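You operate a simulated robot arm through the tools that you are given. There is no shell and no other tool.

You are at the controls of a simulated robot arm. One attempt, no reset.

## Task
Plug the wash basin, fill it warm to the line, add two shots of soap and stir to suds.
Fine: use the warm tap, the orange plug and the purple paddle; leave the mixer dial; shut the tap; put the paddle back. Set down upright: purple paddle.

The check looks at the end state, three seconds after you hand in, the way a careful person would. Anything else that was tipped, shoved, dropped, spilled or broken makes it a failure.

## Robot
A 7-joint arm with a two-finger parallel gripper, fixed in place. Base frame: the origin is at the foot of the arm, x ahead of it, y to its left, z up. Lengths are in m, angles in degrees, forces in N, time in s.
With the tool pointing down near the work surface it reaches from about 0.2 to 0.68 m from the base axis. Its first joint turns from -66.0 to 66.0 degrees. Payload 2.4 kg.
The tool frame sits at the grasp point between the pads (the TCP): z along the fingers, y along the line on which they close. The tips reach 0.03 m beyond it. Largest opening 0.094 m; finger width 0.028, thickness 0.01; the body of the gripper, 0.05 by 0.096 m, starts 0.055 m behind the TCP.
Orientation is that of the tool frame in the base frame, as [roll, pitch, yaw] about the fixed x, y, z axes, in that order (R = Rz(yaw) Ry(pitch) Rx(roll)). With the fingers straight down and closing along the base's y, the tool's x points along the base's -x, its y along +y and its z along -z.

## Interface
- The arm moves only by the tool jog_arm. Its argument "motion" is a list of rows, each a list of 3 entries, a list of its own where there are three numbers: the shift along the tool's x, y, z in cm, then the turn, a rotation vector about the tool's x, y, z in degrees, then the gripper command, from -1 (fully open) to 1 (shut), values between in proportion. In form: [[[dx, dy, dz], [wx, wy, wz], gripper], ...]. A call has 1 to 20 rows; each row is the pose to reach, as a shift and turn from the pose commanded when the call began, along the tool's axes at that moment. Rows are played at 5 a second. More than 0.05 m and 8.6 degrees between two rows, or a gripper value outside its range, and nothing of the call is played. Where a pose cannot be reached the arm comes as near as it can. A force on the tool above 40 N (or 10 N above the force at the start of the call, whichever is more), or a blocked arm, ends the call early, and 0.2 s more pass. The fingers move at their own pace (about 0.153 m/s each) and stop on an object; they squeeze with about 31 N. The grip force told is the motor's: it shows also when the fingers shut on nothing. Time passes only in rows, and 0.2 s behind the last, so rows that repeat a pose let the fingers close. The reply holds the time, the measured pose of the TCP, the force on the tool along the base axes, the opening and the grip force, in the units named above and with some noise, with the torque about the TCP (base axes, N m) and any sound that the robot's microphone picked up, and new pictures: "views" is both (left out), scene, wrist or none.
- Cameras (640 x 400 px; columns grow to the right, rows downward): "scene" is fixed at [0.0555, 0.485, 1.4569]; the picture's right is [-0.61, -0.79, 0.00], its down [-0.35, 0.27, -0.90] and it looks along [0.71, -0.55, -0.44] (base axes); focal length 284 px, centre (320, 200). "wrist" rides on the gripper at [0.076, 0.014, -0.102] in the tool frame; the picture's right is [-0.18, 0.98, 0.00], its down [-0.75, -0.14, -0.64] and it looks along [-0.63, -0.12, 0.77] (tool axes); focal length 243 px, centre (320, 200). There is no depth. A picture from a camera that has moved, and an enlarged one, comes with that camera's place and axes in the base frame and with its lens.
- close_up(camera, box): a new picture of the part [left, top, right, bottom] of that camera's present view, enlarged. No time passes.
- sign_off(): hands the job in; it is judged then, once.

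Places have to be worked out from the pictures, the camera data and where the tool is seen. Open the gripper and draw the arm clear of the work before you hand the job in, unless the task says otherwise.

The tools are called after "Emit:" by a JSON object that holds its "method" and its "body". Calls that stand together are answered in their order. jog_arm: Moves the arm, as the interface text tells. Its arguments: {"type":"object","properties":{"motion":{"type":"array","items":{"type":"array"}},"views":{"type":"string","enum":["both","scene","wrist","none"]}},"required":["motion"]} The other tools are called the same way: close_up (camera, box) takes an enlarged picture of a part of a camera's view; sign_off () hands the job in.

At the start:

```text
time: 0.0
tcp_pos: [0.3479, 0.0242, 1.3539]
tool_rot: [179.9, 0.2, -180.0]
wrist_force: [-0.1, 1.0, 1.2]
moment: [0.02, 0.01, -0.01]
opening: 0.0941
finger_force: 0.0
```

scene: 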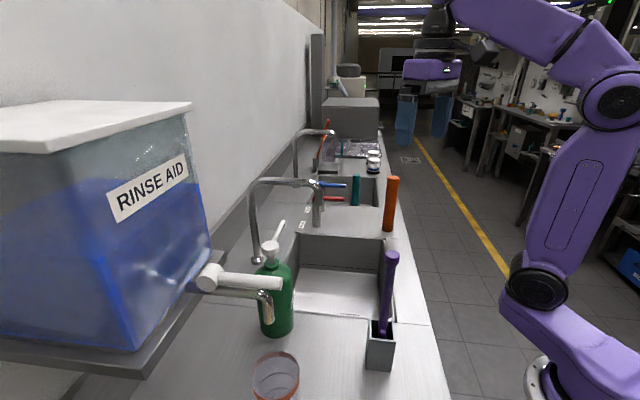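
wrist: 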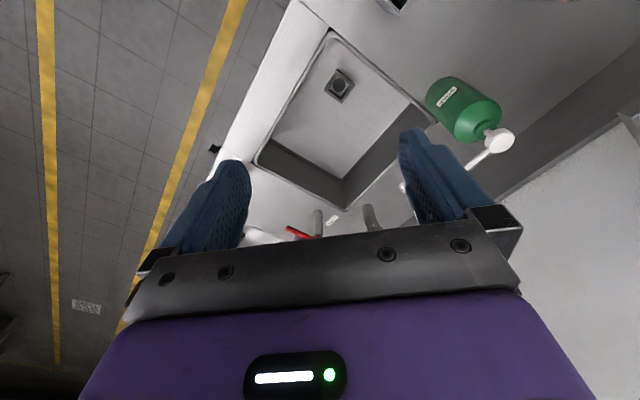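

The scene shows a counter with a basin, taps, soap bottle (green), a purple paddle in a holder, and orange and teal cylinders. I'll take close-ups to identify things before moving.

Emit:
{"method": "close_up", "body": {"camera": "scene", "box": [240, 100, 440, 240]}}

Emit:
{"method": "close_up", "body": {"camera": "scene", "box": [200, 220, 440, 400]}}

Emit:
{"method": "close_up", "body": {"camera": "wrist", "box": [230, 0, 550, 250]}}

Emit:
{"method": "close_up", "body": {"camera": "scene", "box": [290, 120, 400, 190]}}

```text
2.86 times, centred on (340, 170) of scene
camera zoom: at [0.0555, 0.485, 1.4569], right [-0.61, -0.79, 0.0], down [-0.35, 0.27, -0.9], along [0.71, -0.55, -0.44], focal length 812 px, centre (263, 286)
```

zoom: 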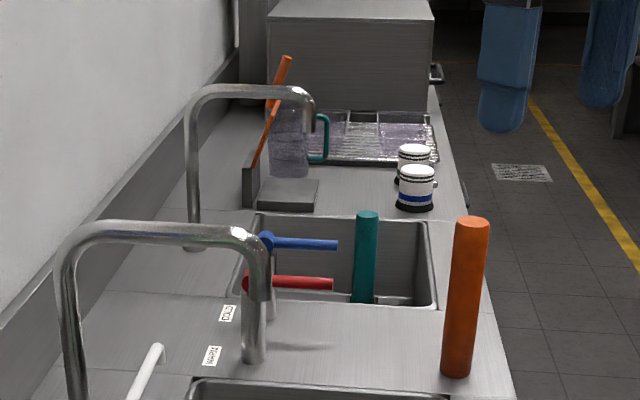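

```text
2.22 times, centred on (320, 310) of scene
camera zoom: at [0.0555, 0.485, 1.4569], right [-0.61, -0.79, 0.0], down [-0.35, 0.27, -0.9], along [0.71, -0.55, -0.44], focal length 632 px, centre (320, -44)
```

zoom: 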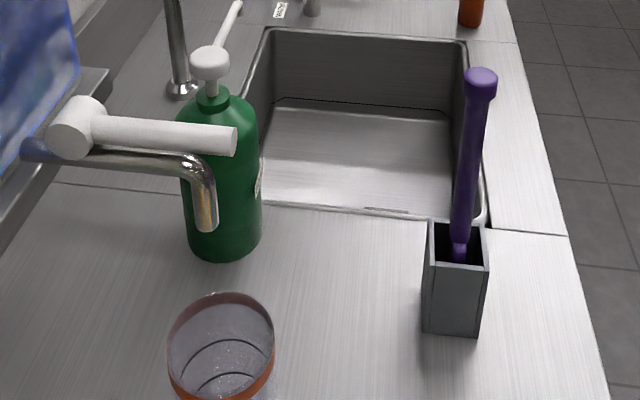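

```text
1.60 times, centred on (390, 125) of wrist
camera zoom: at [0.2717, 0.0385, 1.4561], right [0.18, 0.98, 0.0], down [0.75, -0.14, 0.64], along [0.63, -0.12, -0.76], focal length 388 px, centre (208, 320)
```

zoom: 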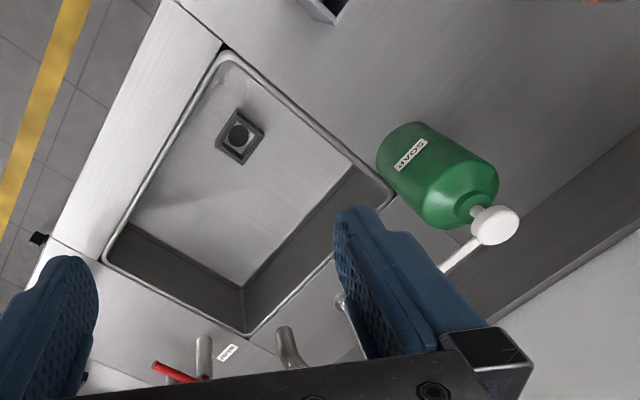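

```text
5.71 times, centred on (345, 155) of scene
camera zoom: at [0.0555, 0.485, 1.4569], right [-0.61, -0.79, 0.0], down [-0.35, 0.27, -0.9], along [0.71, -0.55, -0.44], focal length 1625 px, centre (177, 457)
```

zoom: 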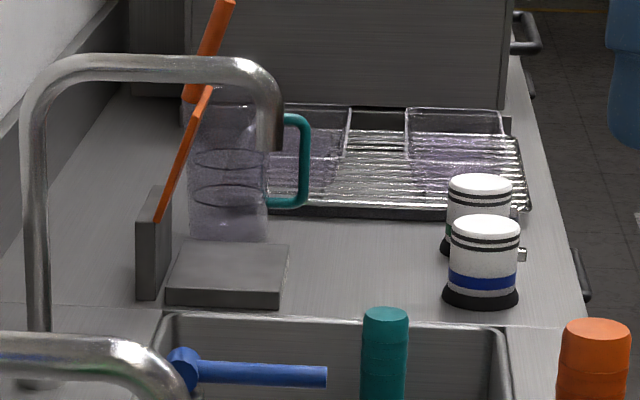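

The counter seems to be at z≈0.90, turned 45° to the base, with the near sink spanning roughly (0.33,0.05)–(0.78,0.01). I look at labels and details more closely.

Emit:
{"method": "close_up", "body": {"camera": "scene", "box": [290, 170, 350, 240]}}

Emit:
{"method": "close_up", "body": {"camera": "scene", "box": [240, 170, 340, 270]}}

Emit:
{"method": "close_up", "body": {"camera": "wrist", "box": [230, 170, 400, 260]}}

Emit:
{"method": "close_up", "body": {"camera": "scene", "box": [340, 160, 420, 250]}}

Emit:
{"method": "close_up", "body": {"camera": "wrist", "box": [310, 50, 380, 110]}}

Emit:
{"method": "close_up", "body": {"camera": "scene", "box": [190, 230, 300, 400]}}

```text
5.71 times, centred on (320, 205) of scene
camera zoom: at [0.0555, 0.485, 1.4569], right [-0.61, -0.79, 0.0], down [-0.35, 0.27, -0.9], along [0.71, -0.55, -0.44], focal length 1625 px, centre (320, 171)
```

zoom: 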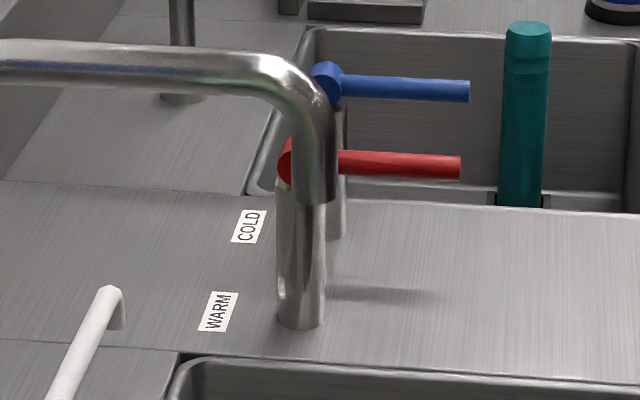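

```text
4.00 times, centred on (290, 220) of scene
camera zoom: at [0.0555, 0.485, 1.4569], right [-0.61, -0.79, 0.0], down [-0.35, 0.27, -0.9], along [0.71, -0.55, -0.44], focal length 1137 px, centre (440, 120)
```

zoom: 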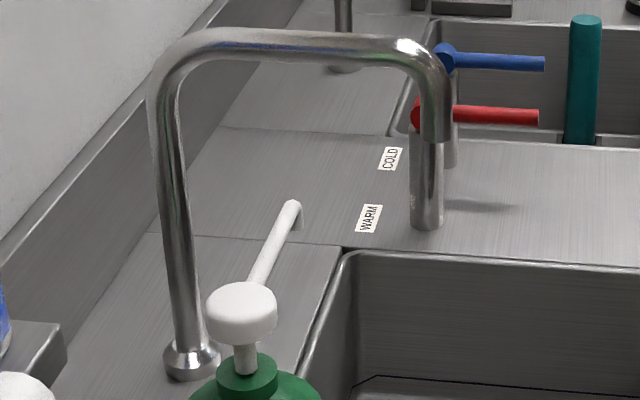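

```text
3.76 times, centred on (315, 215) of wrist
camera zoom: at [0.2717, 0.0385, 1.4561], right [0.18, 0.98, 0.0], down [0.75, -0.14, 0.64], along [0.63, -0.12, -0.76], focal length 913 px, centre (339, 144)
```

zoom: 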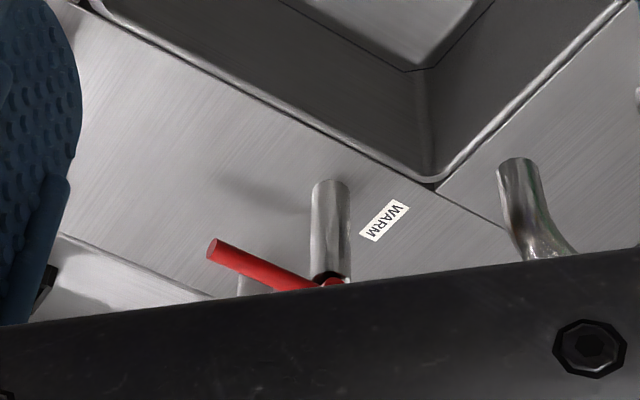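

```text
4.44 times, centred on (380, 205) of scene
camera zoom: at [0.0555, 0.485, 1.4569], right [-0.61, -0.79, 0.0], down [-0.35, 0.27, -0.9], along [0.71, -0.55, -0.44], focal length 1264 px, centre (53, 178)
```

zoom: 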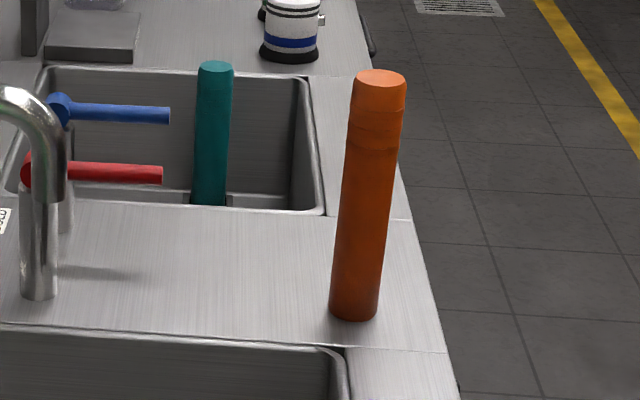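

```text
6.67 times, centred on (345, 80) of wrist
camera zoom: at [0.2717, 0.0385, 1.4561], right [0.18, 0.98, 0.0], down [0.75, -0.14, 0.64], along [0.63, -0.12, -0.76], focal length 1618 px, centre (153, 1000)
```

zoom: 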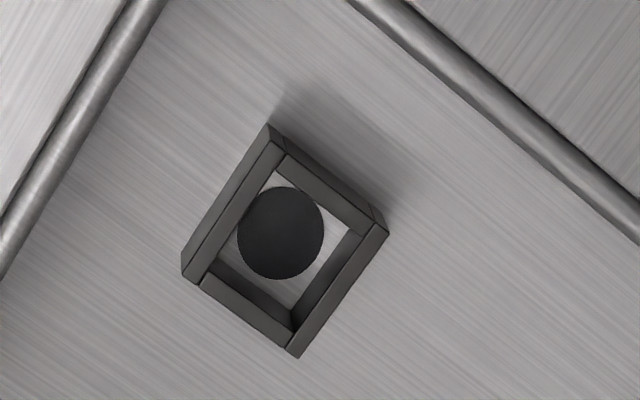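

```text
2.35 times, centred on (245, 315) of scene
camera zoom: at [0.0555, 0.485, 1.4569], right [-0.61, -0.79, 0.0], down [-0.35, 0.27, -0.9], along [0.71, -0.55, -0.44], focal length 669 px, centre (496, -71)
```

zoom: 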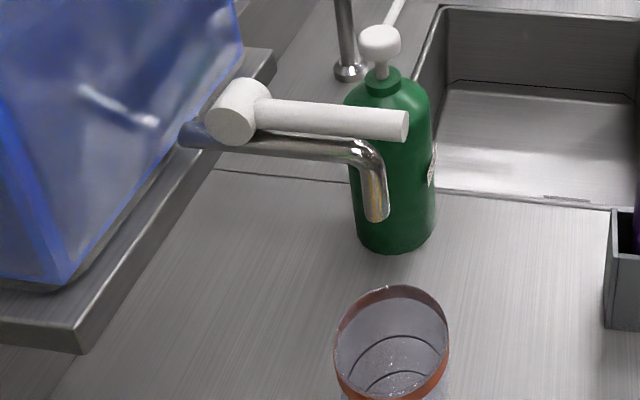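

Geometry so far: orange plug stands at about (0.607,-0.256), top z≈1.10; drain with square guide at about (0.46,0.055); red WARM lever tip near (0.72,-0.13,1.015); soap pump head near (0.48,0.27,1.125). I move high toward the plug to get better views.

Emit:
{"method": "jog_arm", "body": {"motion": [[[-2.5, -3.7, 0.8], [0, 0, 0], -1], [[-5, -7.3, 1.6], [0, 0, 0], -1], [[-7.5, -11, 2.5], [0, 0, 0], -1], [[-10, -14.7, 3.3], [0, 0, 0], -1], [[-12.5, -18.3, 4.2], [0, 0, 0], -1], [[-15, -22, 5], [0, 0, 0], -1], [[-15, -22, 5], [0, 0, 0], -1]], "views": "both"}}

```text
time: 1.6
tcp_pos: [0.4933, -0.1965, 1.3023]
tool_rot: [179.9, 0.2, 180.0]
wrist_force: [0.0, 0.0, -0.6]
moment: [0.05, -0.01, 0.0]
opening: 0.0939
finger_force: 0.2
out of reach, approached as far as the arm can: row 6, 7
camera wrist: at [0.4167, -0.1825, 1.4055], right [0.18, 0.98, 0.0], down [0.75, -0.14, 0.64], along [0.63, -0.12, -0.76], focal length 243 px, centre (320, 200)
```

scene: 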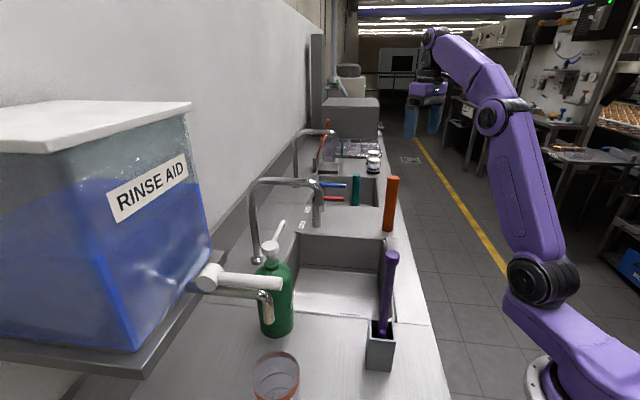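
wrist: 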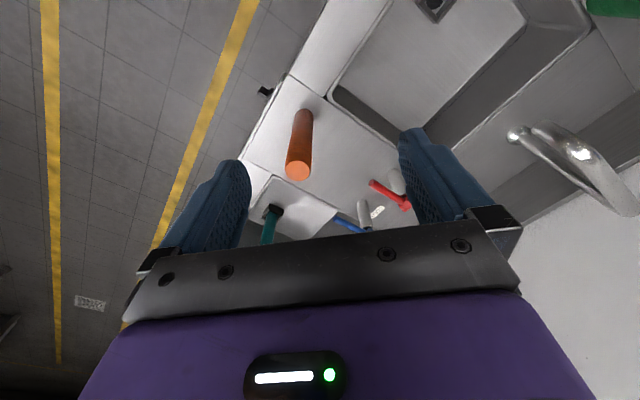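

The plug is confirmed at about (0.605,-0.253), top z≈1.10; high up, the arm is at its reach limit, so I lower first in front of the plug, then will slide outward with open fingers on either side.

Emit:
{"method": "jog_arm", "body": {"motion": [[[0.5, -1, 4.5], [0, 0, 0], -1], [[0.5, -2, 9], [0, 0, 0], -1], [[0.5, -3, 13], [0, 0, 0], -1], [[0.5, -4, 17], [0, 0, 0], -1], [[0.5, -5, 21], [0, 0, 0], -1], [[0.5, -5.7, 24.9], [0, 0, 0], -1], [[0.5, -5.7, 24.9], [0, 0, 0], -1]], "views": "both"}}

```text
time: 3.2
tcp_pos: [0.4887, -0.2516, 1.0533]
tool_rot: [180.0, 0.2, -180.0]
wrist_force: [-0.2, -0.4, -0.3]
moment: [0.02, 0.02, 0.0]
opening: 0.0943
finger_force: 0.0
camera wrist: at [0.4128, -0.2368, 1.1562], right [0.18, 0.98, 0.0], down [0.75, -0.14, 0.64], along [0.63, -0.12, -0.76], focal length 243 px, centre (320, 200)
```

scene: 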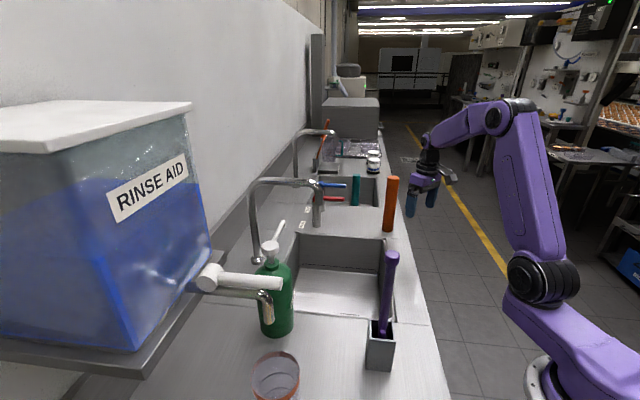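
wrist: 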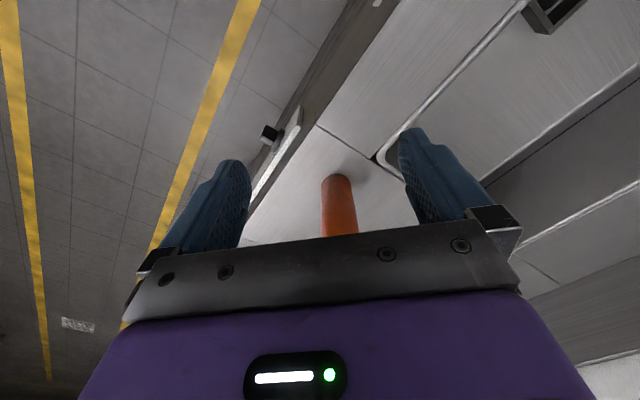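

The plug is straight ahead between the open fingers. I slide out in x to about 0.607 at z≈1.065 and check the reach.

Emit:
{"method": "jog_arm", "body": {"motion": [[[0, 0, -1.0], [0, 0, 0], -1], [[-4, 0.1, -1.0], [0, 0, 0], -1], [[-8, 0.1, -1.0], [0, 0, 0], -1], [[-11.6, 0.1, -1.0], [0, 0, 0], -1], [[-11.6, 0.1, -1.0], [0, 0, 0], -1]], "views": "both"}}

```text
time: 4.4
tcp_pos: [0.604, -0.2482, 1.0645]
tool_rot: [179.9, 0.0, 179.9]
wrist_force: [-0.7, 0.0, -0.4]
moment: [-0.01, -0.03, 0.02]
opening: 0.0939
finger_force: 0.1
camera wrist: at [0.5286, -0.2349, 1.1667], right [0.18, 0.98, 0.0], down [0.75, -0.14, 0.64], along [0.63, -0.12, -0.77], focal length 243 px, centre (320, 200)
```

scene: 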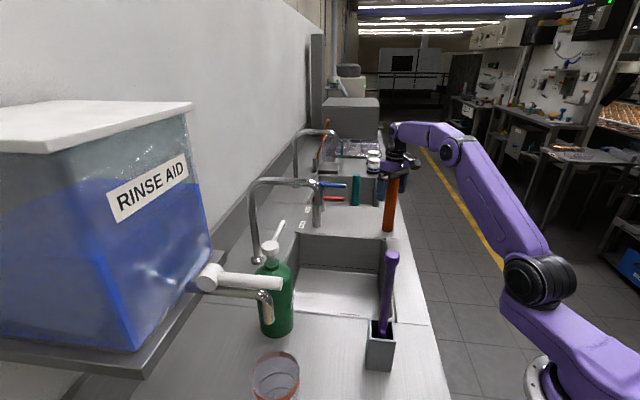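
wrist: 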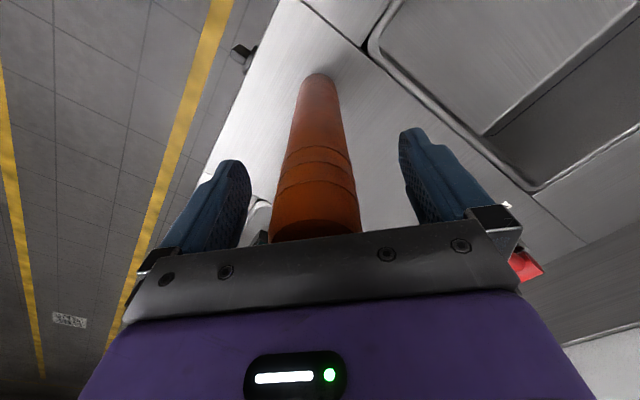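

The plug stands centered between the fingers; I close the gripper on it.

Emit:
{"method": "jog_arm", "body": {"motion": [[[-0.2, -0.1, 0], [0, 0, 0], -1], [[-0.2, -0.1, 0], [0, 0, 0], 1], [[-0.2, -0.1, 0], [0, 0, 0], 1], [[-0.2, -0.1, 0], [0, 0, 0], 1], [[-0.2, -0.1, 0], [0, 0, 0], 1]], "views": "wrist"}}

```text
time: 5.6
tcp_pos: [0.6061, -0.2496, 1.0655]
tool_rot: [-180.0, 0.2, 180.0]
wrist_force: [-0.8, -0.5, 1.8]
moment: [-0.07, 0.07, 0.01]
opening: 0.0398
finger_force: 31.1
camera wrist: at [0.5307, -0.2364, 1.1675], right [0.18, 0.98, 0.0], down [0.75, -0.14, 0.64], along [0.63, -0.12, -0.76], focal length 243 px, centre (320, 200)
```

wrist: 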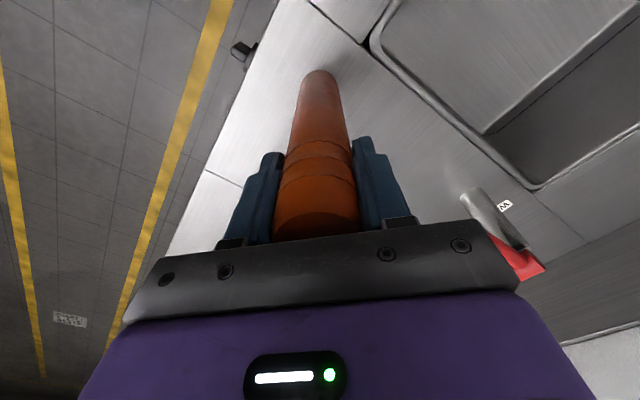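

Firm grip on the plug (0.040 wide). I lift, retract, and carry it over the basin toward the drain at about (0.46,0.055), stopping high to look.

Emit:
{"method": "jog_arm", "body": {"motion": [[[0, 0, -2], [0, 0, 0], 1], [[1, 0, -5], [0, 0, 0], 1], [[5, 0, -6.5], [0, 0, 0], 1], [[9, 2, -6.5], [0, 0, 0], 1], [[13, 4.5, -6.5], [0, 0, 0], 1], [[15, 9, -6.5], [0, 0, 0], 1], [[16, 13.5, -6.5], [0, 0, 0], 1], [[16.5, 18, -6.5], [0, 0, 0], 1], [[16.5, 22, -6.5], [0, 0, 0], 1], [[16.5, 26, -6.5], [0, 0, 0], 1], [[16.5, 26, -6.5], [0, 0, 0], 1]], "views": "both"}}

```text
time: 8.0
tcp_pos: [0.442, 0.0125, 1.1293]
tool_rot: [180.0, 0.2, 179.9]
wrist_force: [0.2, -0.6, -3.4]
moment: [-0.03, 0.0, -0.01]
opening: 0.0396
finger_force: 30.7
camera wrist: at [0.3656, 0.0253, 1.2327], right [0.18, 0.98, 0.0], down [0.75, -0.14, 0.64], along [0.63, -0.12, -0.76], focal length 243 px, centre (320, 200)
```

scene: 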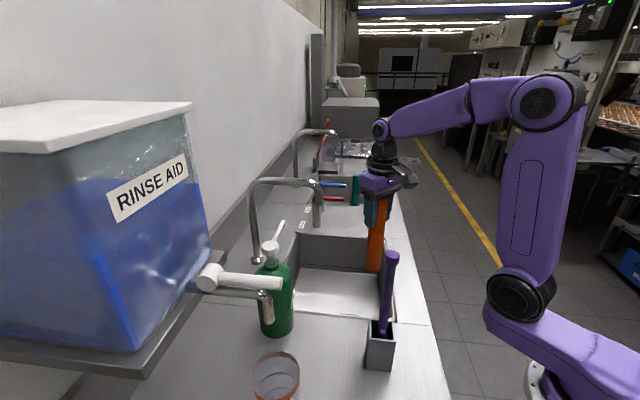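
wrist: 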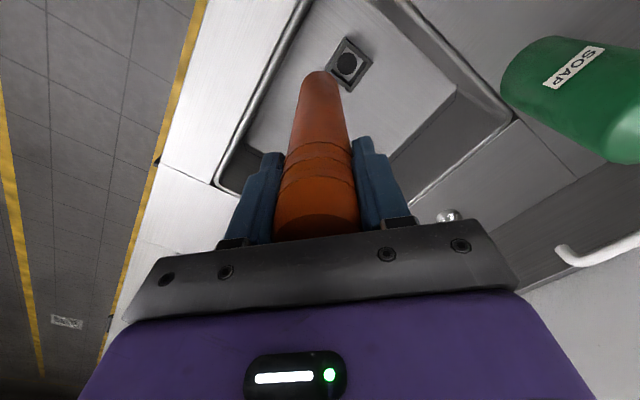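

The drain guide is visible just beyond the plug's foot. I enlarge it to get its place precisely.

Emit:
{"method": "close_up", "body": {"camera": "wrist", "box": [290, 20, 400, 90]}}

Emit:
{"method": "close_up", "body": {"camera": "scene", "box": [280, 220, 420, 330]}}

```text
5.71 times, centred on (345, 55) of wrist
camera zoom: at [0.3656, 0.0253, 1.2327], right [0.18, 0.98, 0.0], down [0.75, -0.14, 0.64], along [0.63, -0.12, -0.76], focal length 1386 px, centre (177, 1029)
```

zoom: 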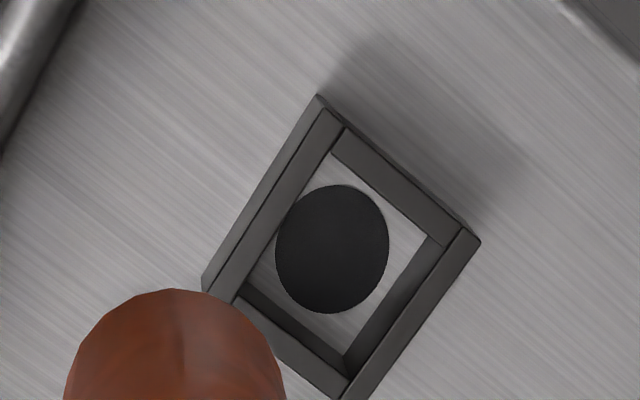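

```text
3.64 times, centred on (350, 275) of scene
camera zoom: at [0.0556, 0.4851, 1.4569], right [-0.61, -0.79, 0.0], down [-0.35, 0.27, -0.9], along [0.71, -0.55, -0.44], focal length 1034 px, centre (211, -73)
```

zoom: 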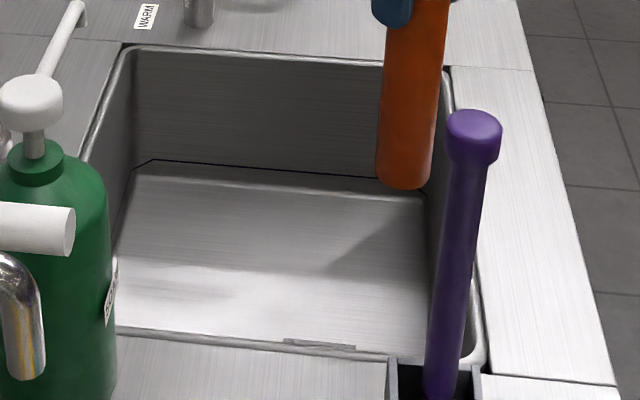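

Triangulating from two views puts the drain at about (0.466,0.055) with the basin floor near z≈0.74. I center the plug over it and lower to just above the guide.

Emit:
{"method": "jog_arm", "body": {"motion": [[[-1.2, 2.1, 0], [0, 0, 0], 1], [[-2.4, 4.25, 0], [0, 0, 0], 1], [[-2.4, 4.25, 4], [0, 0, 0], 1], [[-2.4, 4.25, 8], [0, 0, 0], 1], [[-2.4, 4.25, 12], [0, 0, 0], 1], [[-2.4, 4.25, 15], [0, 0, 0], 1], [[-2.4, 4.25, 15], [0, 0, 0], 1]], "views": "both"}}

Emit:
{"method": "close_up", "body": {"camera": "wrist", "box": [260, 20, 380, 110]}}

Emit:
{"method": "close_up", "body": {"camera": "scene", "box": [280, 220, 420, 330]}}

```text
time: 9.6
tcp_pos: [0.4644, 0.0531, 0.9805]
tool_rot: [179.9, 0.2, -180.0]
wrist_force: [0.3, -0.4, -2.9]
moment: [0.0, -0.02, -0.01]
opening: 0.0395
finger_force: 30.9
camera wrist: at [0.3896, 0.068, 1.0826], right [0.18, 0.98, 0.0], down [0.75, -0.14, 0.64], along [0.63, -0.12, -0.76], focal length 243 px, centre (320, 200)
```

scene: 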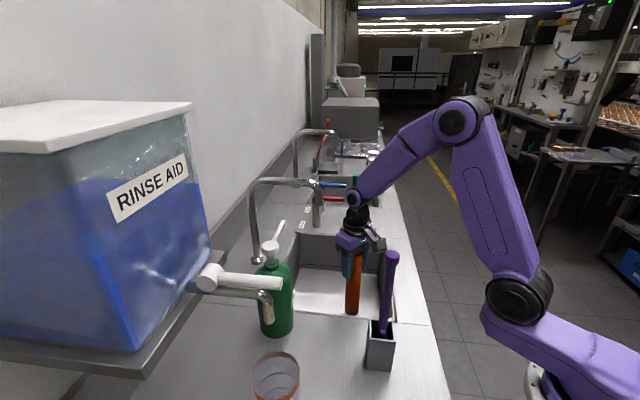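
wrist: 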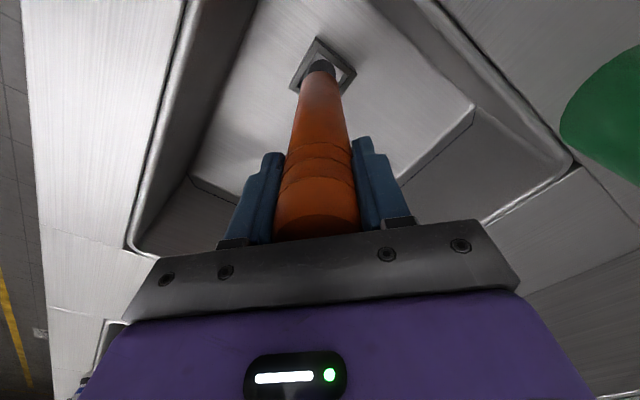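

```text
4.44 times, centred on (320, 65) of wrist
camera zoom: at [0.3896, 0.068, 1.0826], right [0.18, 0.98, 0.0], down [0.75, -0.14, 0.64], along [0.63, -0.12, -0.76], focal length 1078 px, centre (320, 800)
```

zoom: 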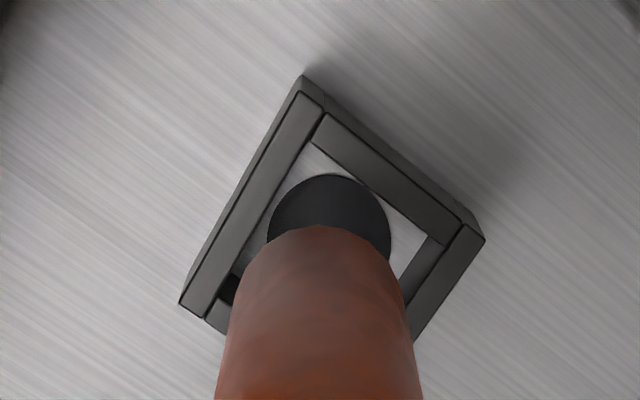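

```text
3.64 times, centred on (350, 275) of scene
camera zoom: at [0.0556, 0.485, 1.4569], right [-0.61, -0.79, 0.0], down [-0.35, 0.27, -0.9], along [0.71, -0.55, -0.44], focal length 1034 px, centre (211, -73)
```

zoom: 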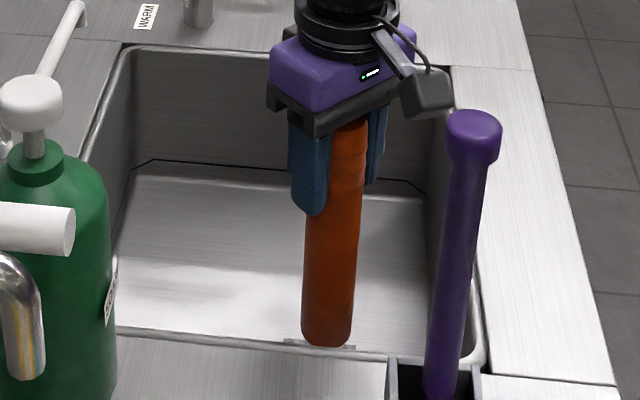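

The plug foot is within ~2 mm of the drain axis. I correct by that and lower it into the guide.

Emit:
{"method": "jog_arm", "body": {"motion": [[[-0.15, 0.2, 0], [0, 0, 0], 1], [[-0.15, 0.2, 2], [0, 0, 0], 1], [[-0.15, 0.2, 3.5], [0, 0, 0], 1], [[-0.15, 0.2, 4.5], [0, 0, 0], 1], [[-0.15, 0.2, 5.5], [0, 0, 0], 1], [[-0.15, 0.2, 6.3], [0, 0, 0], 1], [[-0.15, 0.2, 6.8], [0, 0, 0], 1]], "views": "both"}}

Emit:
{"method": "close_up", "body": {"camera": "wrist", "box": [260, 20, 380, 110]}}

```text
time: 11.2
tcp_pos: [0.4685, 0.0531, 0.9125]
tool_rot: [180.0, 0.2, -180.0]
wrist_force: [-0.7, 1.1, -2.4]
moment: [0.18, 0.23, -0.04]
opening: 0.0397
finger_force: 30.5
camera wrist: at [0.3931, 0.0685, 1.0148], right [0.18, 0.98, 0.0], down [0.75, -0.14, 0.64], along [0.63, -0.12, -0.76], focal length 243 px, centre (320, 200)
```

scene: 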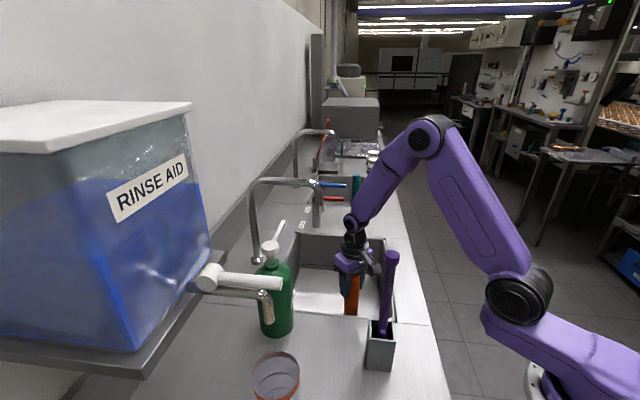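
wrist: 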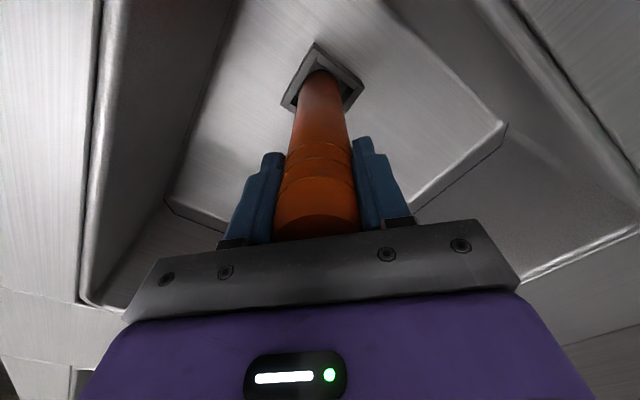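

```text
4.44 times, centred on (320, 65) of wrist
camera zoom: at [0.3931, 0.0685, 1.0148], right [0.18, 0.98, 0.0], down [0.75, -0.14, 0.64], along [0.63, -0.12, -0.76], focal length 1078 px, centre (320, 800)
```

zoom: 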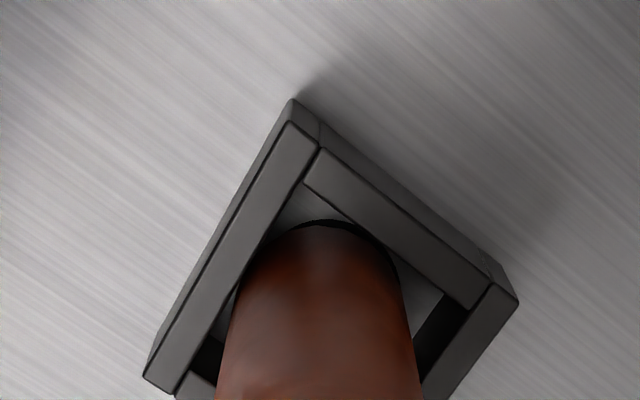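

The plug is inside the guide. I press it down gently to seat it.

Emit:
{"method": "jog_arm", "body": {"motion": [[[0.05, 0.05, 0.3], [0, 0, 0], 1], [[0.05, 0.05, 0.6], [0, 0, 0], 1], [[0.05, 0.05, 0.9], [0, 0, 0], 1], [[0.05, 0.05, 1.1], [0, 0, 0], 1]], "views": "wrist"}}

Emit:
{"method": "close_up", "body": {"camera": "wrist", "box": [260, 20, 380, 110]}}

```text
time: 12.2
tcp_pos: [0.4682, 0.054, 0.9022]
tool_rot: [179.8, 0.5, 180.0]
wrist_force: [-0.6, -0.9, 21.9]
moment: [-0.23, -0.28, -0.07]
opening: 0.0396
finger_force: 31.0
camera wrist: at [0.3922, 0.0684, 1.0037], right [0.18, 0.98, 0.0], down [0.75, -0.14, 0.65], along [0.64, -0.12, -0.76], focal length 243 px, centre (320, 200)
```

wrist: 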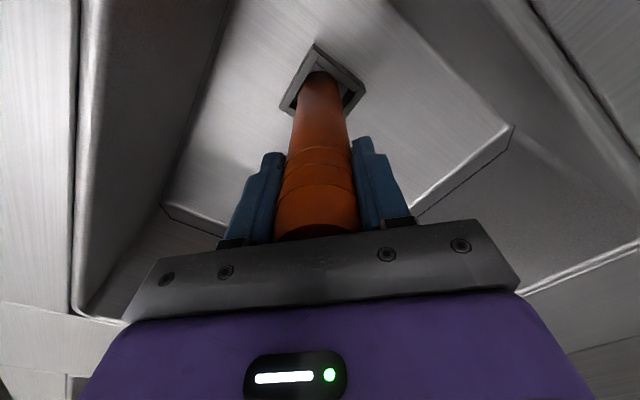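

```text
4.44 times, centred on (320, 65) of wrist
camera zoom: at [0.3922, 0.0684, 1.0037], right [0.18, 0.98, 0.0], down [0.75, -0.14, 0.65], along [0.64, -0.12, -0.76], focal length 1078 px, centre (320, 800)
```

zoom: 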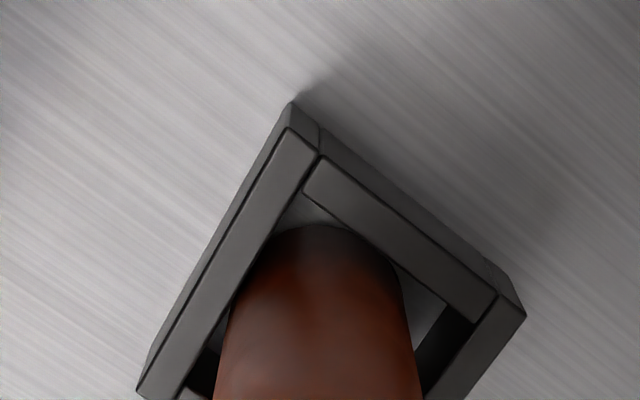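

The plug is seated (22 N push at floor). I ease off, open the fingers and rise straight up.

Emit:
{"method": "jog_arm", "body": {"motion": [[[0, 0, -0.7], [0, 0, 0], 1], [[0, 0, -0.7], [0, 0, 0], -0.4], [[0, 0, -0.7], [0, 0, 0], -1], [[0, 0, -0.7], [0, 0, 0], -1], [[0, 0, -3], [0, 0, 0], -1], [[0, 0, -7], [0, 0, 0], -1], [[0, 0, -11], [0, 0, 0], -1], [[0, 0, -15.5], [0, 0, 0], -1], [[0, 0, -20], [0, 0, 0], -1], [[0, 0, -20], [0, 0, 0], -1]], "views": "both"}}

Emit:
{"method": "close_up", "body": {"camera": "scene", "box": [280, 220, 420, 330]}}

Emit:
{"method": "close_up", "body": {"camera": "wrist", "box": [240, 20, 400, 220]}}

```text
time: 14.4
tcp_pos: [0.4698, 0.0567, 1.1042]
tool_rot: [179.8, 0.3, 180.0]
wrist_force: [1.4, 0.4, 0.0]
moment: [0.02, 0.0, 0.04]
opening: 0.0939
finger_force: 0.1
camera wrist: at [0.3935, 0.0703, 1.2066], right [0.18, 0.98, 0.0], down [0.75, -0.14, 0.64], along [0.63, -0.12, -0.76], focal length 243 px, centre (320, 200)
```

scene: 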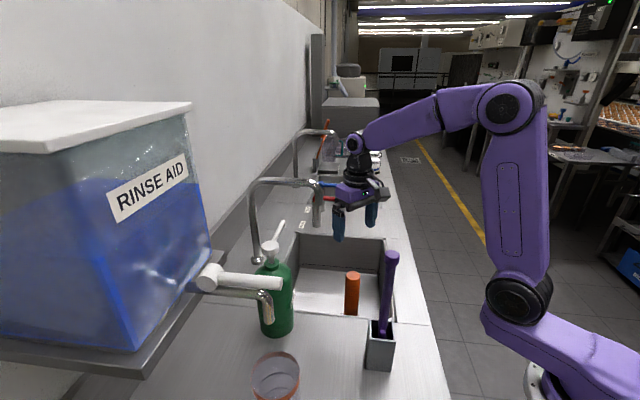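
wrist: 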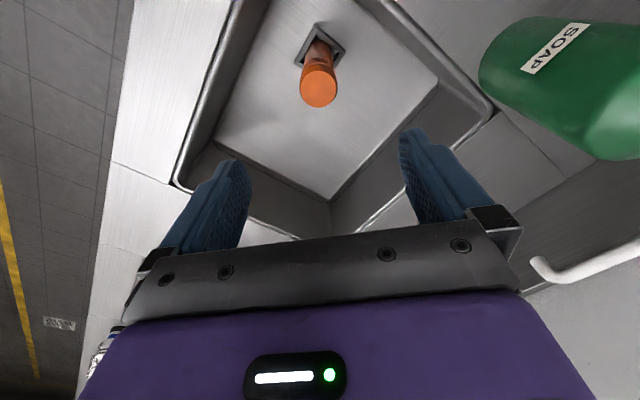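

```text
3.64 times, centred on (350, 275) of scene
camera zoom: at [0.0555, 0.485, 1.4569], right [-0.61, -0.79, 0.0], down [-0.35, 0.27, -0.9], along [0.71, -0.55, -0.44], focal length 1034 px, centre (211, -73)
```

zoom: 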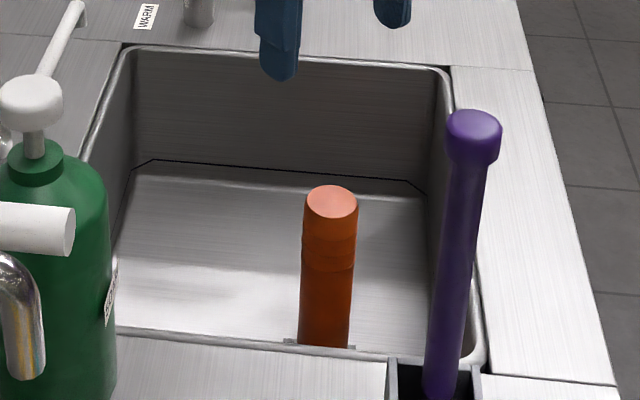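

```text
2.00 times, centred on (320, 120) of wrist
camera zoom: at [0.3935, 0.0703, 1.2066], right [0.18, 0.98, 0.0], down [0.75, -0.14, 0.64], along [0.63, -0.12, -0.76], focal length 485 px, centre (320, 360)
```

zoom: 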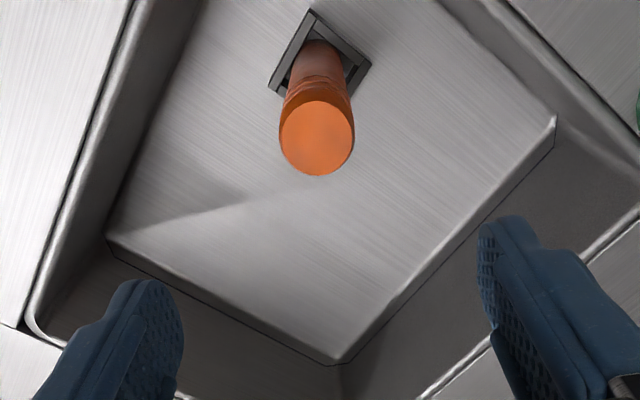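

The plug stands upright in the drain. Now I inspect the thin dark line around the basin — likely the fill line — and the red lever.

Emit:
{"method": "close_up", "body": {"camera": "scene", "box": [295, 235, 400, 300]}}

Emit:
{"method": "close_up", "body": {"camera": "wrist", "box": [270, 60, 410, 210]}}

Emit:
{"method": "close_up", "body": {"camera": "scene", "box": [300, 170, 360, 210]}}

```text
6.10 times, centred on (348, 268) of scene
camera zoom: at [0.0555, 0.485, 1.4569], right [-0.61, -0.79, 0.0], down [-0.35, 0.27, -0.9], along [0.71, -0.55, -0.44], focal length 1733 px, centre (152, -211)
```

zoom: 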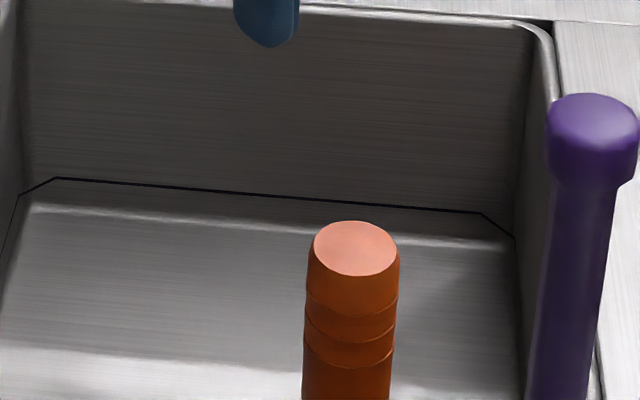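

```text
2.67 times, centred on (340, 135) of wrist
camera zoom: at [0.3935, 0.0703, 1.2066], right [0.18, 0.98, 0.0], down [0.75, -0.14, 0.64], along [0.63, -0.12, -0.76], focal length 647 px, centre (267, 373)
```

zoom: 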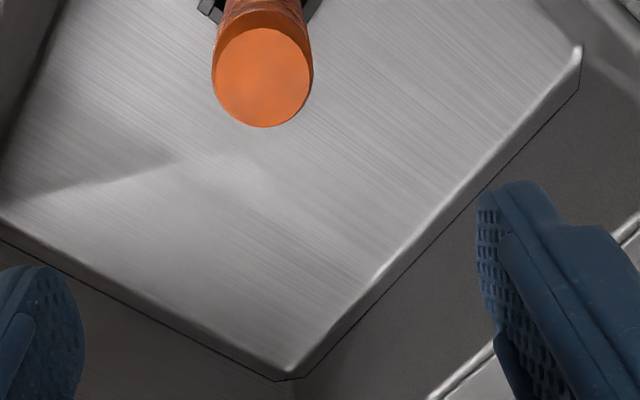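

```text
10.00 times, centred on (330, 190) of scene
camera zoom: at [0.0555, 0.485, 1.4569], right [-0.61, -0.79, 0.0], down [-0.35, 0.27, -0.9], along [0.71, -0.55, -0.44], focal length 2844 px, centre (220, 300)
```

zoom: 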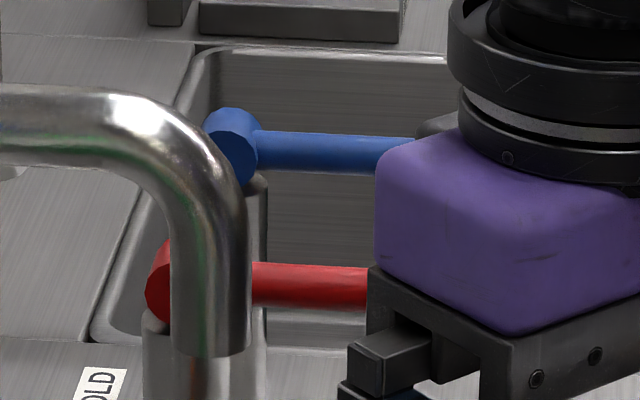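

The fill line sits at z≈0.77 (about 3 cm above the basin floor). The red lever pivots on a horizontal hub lying along the counter, so I'll grasp the lever tip from the front with the fingers closing along the counter; first I move clear of the basin and turn the gripper 45°.

Emit:
{"method": "jog_arm", "body": {"motion": [[[0, -3.5, -1], [0, 0, -7.5], -1], [[0, -7, -2], [0, 0, -15], -1], [[-1, -10.5, -3], [0, 0, -22.5], -1], [[-2, -14, -3], [0, 0, -30], -1], [[-3, -17, -3], [0, 0, -37.5], -1], [[-3, -20, -3], [0, 0, -45], -1], [[-3, -20, -3], [0, 0, -45], -1]], "views": "both"}}

```text
time: 16.0
tcp_pos: [0.4959, -0.1459, 1.1298]
tool_rot: [-180.0, 0.1, -135.0]
wrist_force: [-1.0, 0.0, -0.6]
moment: [-0.01, 0.02, 0.0]
opening: 0.094
finger_force: 0.2
camera wrist: at [0.4322, -0.1896, 1.2326], right [-0.57, 0.82, 0.0], down [0.63, 0.43, 0.64], along [0.53, 0.36, -0.76], focal length 243 px, centre (320, 200)
```

scene: 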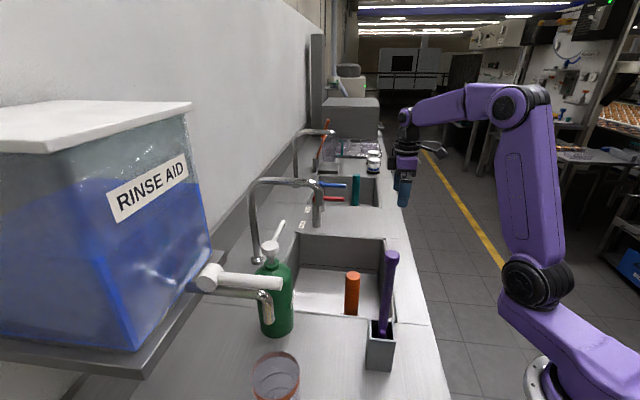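
wrist: 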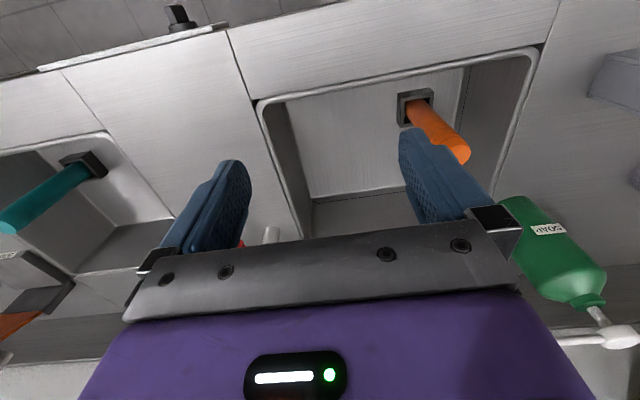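

Now I tilt the gripper 45° forward toward the wall while moving in line with the red lever, staying short of it.

Emit:
{"method": "jog_arm", "body": {"motion": [[[-1, -2.5, 0.5], [0, -7.5, 0], -1], [[-2, -5, 1], [0, -15, 0], -1], [[-3, -7.5, 1.5], [0, -22.5, 0], -1], [[-4, -10, 2], [0, -30, 0], -1], [[-5, -12.5, 2.5], [0, -37.5, 0], -1], [[-6.2, -14.8, 3], [0, -45, 0], -1], [[-6.2, -14.8, 3], [0, -45, 0], -1]], "views": "both"}}

```text
time: 17.6
tcp_pos: [0.6457, -0.2065, 1.1004]
tool_rot: [-179.8, 45.2, -135.0]
wrist_force: [0.4, -0.7, 0.3]
moment: [-0.02, -0.02, 0.0]
opening: 0.0943
finger_force: 0.1
camera wrist: at [0.5464, -0.2867, 1.1182], right [-0.6, 0.79, 0.13], down [0.15, -0.05, 0.99], along [0.78, 0.62, -0.09], focal length 243 px, centre (320, 200)
```

scene: 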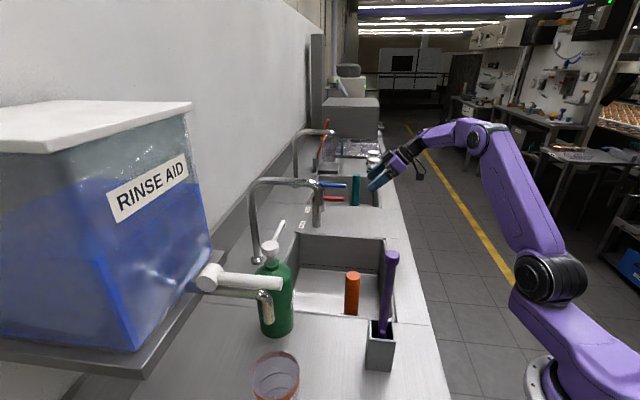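
wrist: 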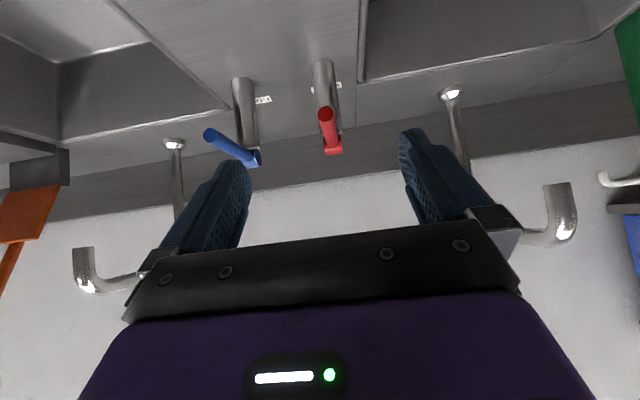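

Well aligned: the red lever's end faces the open fingers. I enlarge it to place it exactly.

Emit:
{"method": "close_up", "body": {"camera": "wrist", "box": [190, 40, 370, 180]}}

```text
2.86 times, centred on (280, 110) of wrist
camera zoom: at [0.5464, -0.2867, 1.1182], right [-0.6, 0.79, 0.13], down [0.15, -0.05, 0.99], along [0.78, 0.62, -0.09], focal length 693 px, centre (434, 457)
```

zoom: 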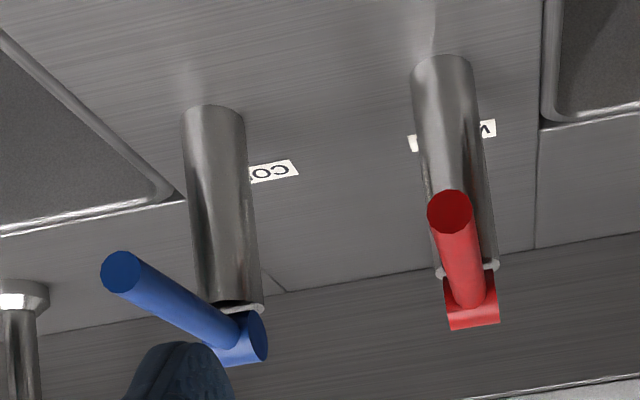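

The red lever end is at about (0.7145,-0.131,1.016), ~16 mm thick. I line up and advance along the tool axis so the lever end lies between the pads, without closing yet.

Emit:
{"method": "jog_arm", "body": {"motion": [[[-2.4, 0.45, 1], [0, 0, 0], -1], [[-2.45, 0.45, 5], [0, 0, 0], -1], [[-2.45, 0.45, 9], [0, 0, 0], -1], [[-2.45, 0.45, 12], [0, 0, 0], -1], [[-2.45, 0.45, 14.4], [0, 0, 0], -1], [[-2.45, 0.45, 14.4], [0, 0, 0], -1]], "views": "both"}}

Emit:
{"method": "close_up", "body": {"camera": "scene", "box": [290, 150, 410, 230]}}

```text
time: 19.0
tcp_pos: [0.7264, -0.1193, 1.0171]
tool_rot: [-179.9, 45.1, -134.9]
wrist_force: [0.3, 0.1, 0.0]
moment: [-0.01, -0.01, 0.03]
opening: 0.094
finger_force: 0.0
camera wrist: at [0.628, -0.1983, 1.0365], right [-0.6, 0.79, 0.13], down [0.15, -0.05, 0.99], along [0.78, 0.62, -0.09], focal length 243 px, centre (320, 200)
```

scene: 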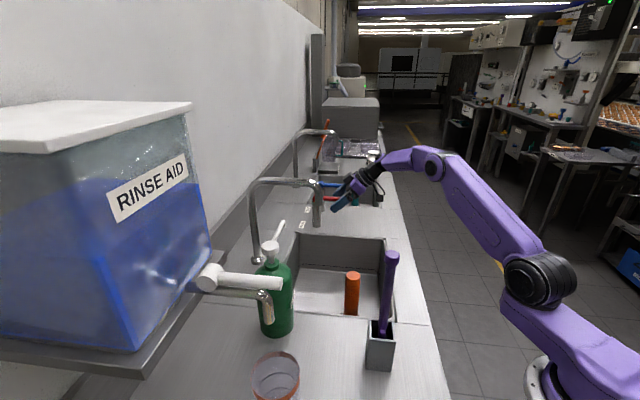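
wrist: 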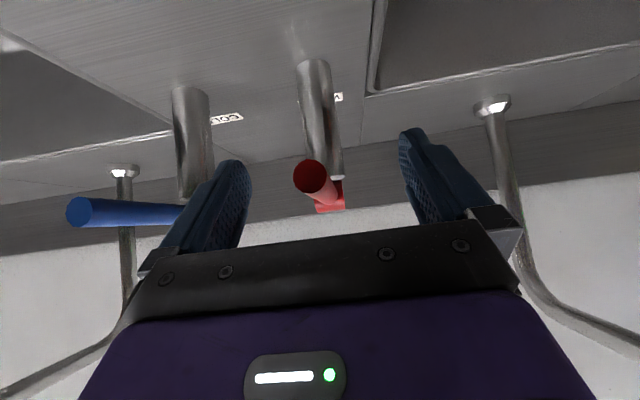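

```text
5.00 times, centred on (350, 190) of scene
camera zoom: at [0.0555, 0.485, 1.4569], right [-0.61, -0.79, 0.0], down [-0.35, 0.27, -0.9], along [0.71, -0.55, -0.44], focal length 1422 px, centre (170, 250)
```

zoom: 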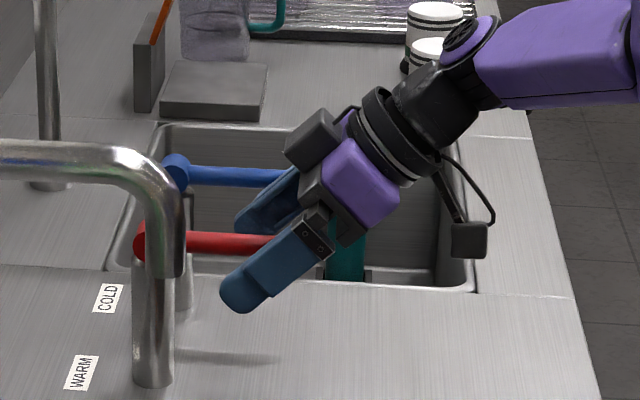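

The lever end sits between the pads, slightly toward +u. I nudge 2 mm and close on it.

Emit:
{"method": "jog_arm", "body": {"motion": [[[0, -0.25, 0], [0, 0, 0], -1], [[0, -0.25, 0], [0, 0, 0], 0], [[0, -0.25, 0], [0, 0, 0], 1], [[0, -0.25, 0], [0, 0, 0], 1], [[0, -0.25, 0], [0, 0, 0], 1]], "views": "wrist"}}

```text
time: 20.2
tcp_pos: [0.7269, -0.1206, 1.0193]
tool_rot: [179.9, 45.3, -134.8]
wrist_force: [-11.1, 2.9, 2.9]
moment: [0.09, -0.01, -0.12]
opening: 0.0193
finger_force: 44.6
camera wrist: at [0.629, -0.2001, 1.037], right [-0.6, 0.79, 0.13], down [0.15, -0.05, 0.99], along [0.78, 0.62, -0.09], focal length 243 px, centre (320, 200)
```

wrist: 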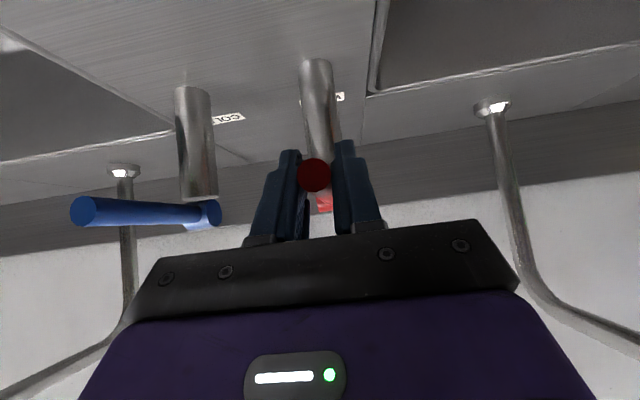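

The lever is held (0.019 opening), with a slight sideways load that I relieve. I try lifting the lever by about 10° to feel which way the tap turns.

Emit:
{"method": "jog_arm", "body": {"motion": [[[0, 0.2, 0], [0, 0, 0], 1], [[-0.3, 0.2, -0.28], [0, 0, 0], 1], [[-0.65, 0.2, -0.57], [0, 0, 0], 1], [[-1.08, 0.2, -0.91], [0, 0, 0], 1]], "views": "scene"}}

Emit:
{"method": "close_up", "body": {"camera": "scene", "box": [230, 150, 410, 330]}}

```text
time: 21.2
tcp_pos: [0.7276, -0.1213, 1.0291]
tool_rot: [180.0, 45.0, -135.1]
wrist_force: [9.3, -5.6, -13.8]
moment: [-0.79, 0.68, 0.08]
opening: 0.0195
finger_force: 44.9
```

scene: 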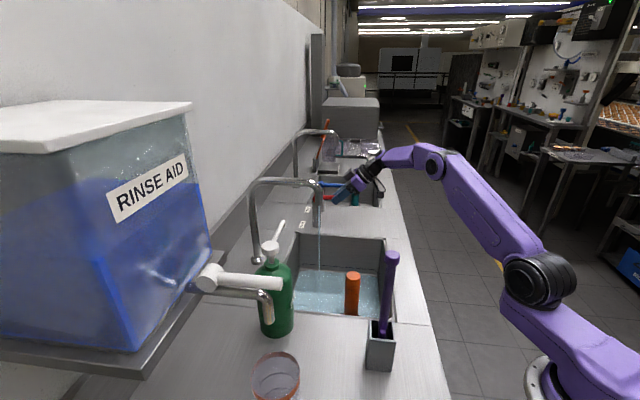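

```text
2.22 times, centred on (320, 240) of scene
camera zoom: at [0.0562, 0.4848, 1.457], right [-0.61, -0.79, 0.0], down [-0.35, 0.27, -0.9], along [0.71, -0.55, -0.44], focal length 632 px, centre (320, 111)
```

zoom: 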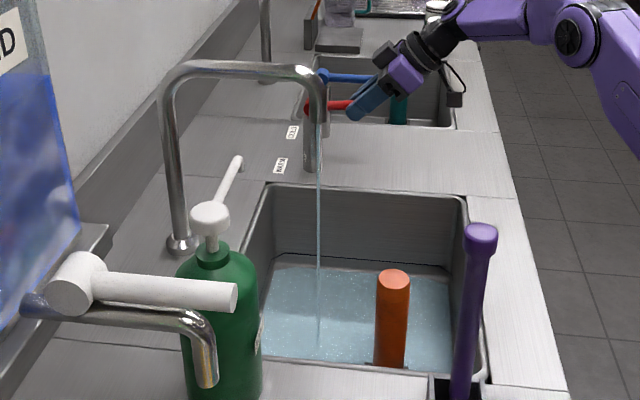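

Lifting opens the tap: water is already running. I check the level against the line right away (no time passes).

Emit:
{"method": "close_up", "body": {"camera": "scene", "box": [290, 230, 400, 320]}}

Emit:
{"method": "close_up", "body": {"camera": "scene", "box": [295, 245, 345, 280]}}

```text
4.44 times, centred on (345, 275) of scene
camera zoom: at [0.0562, 0.4848, 1.457], right [-0.61, -0.79, 0.0], down [-0.35, 0.27, -0.9], along [0.71, -0.55, -0.44], focal length 1264 px, centre (209, -133)
```

zoom: 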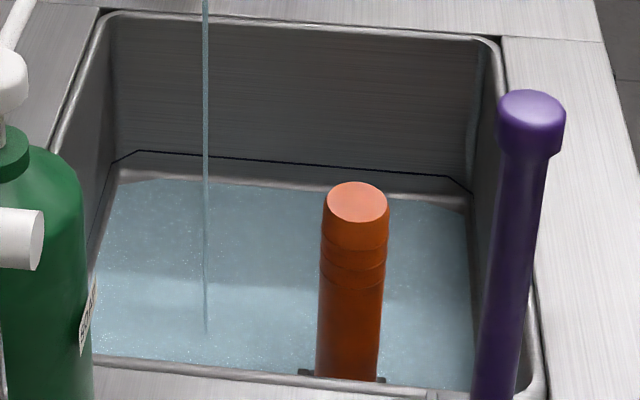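

```text
11.43 times, centred on (320, 262) of scene
camera zoom: at [0.0562, 0.4848, 1.457], right [-0.61, -0.79, 0.0], down [-0.35, 0.27, -0.9], along [0.71, -0.55, -0.44], focal length 3250 px, centre (320, -514)
```

zoom: 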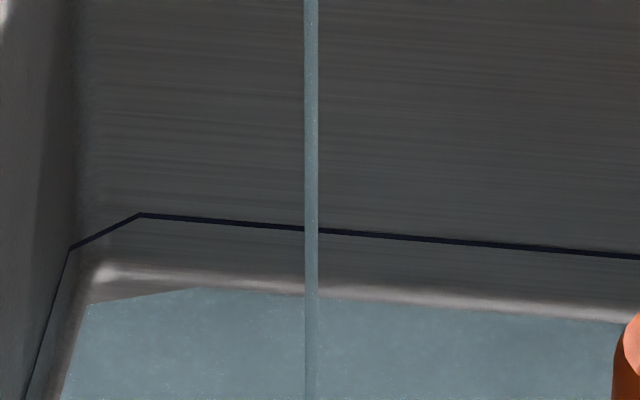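

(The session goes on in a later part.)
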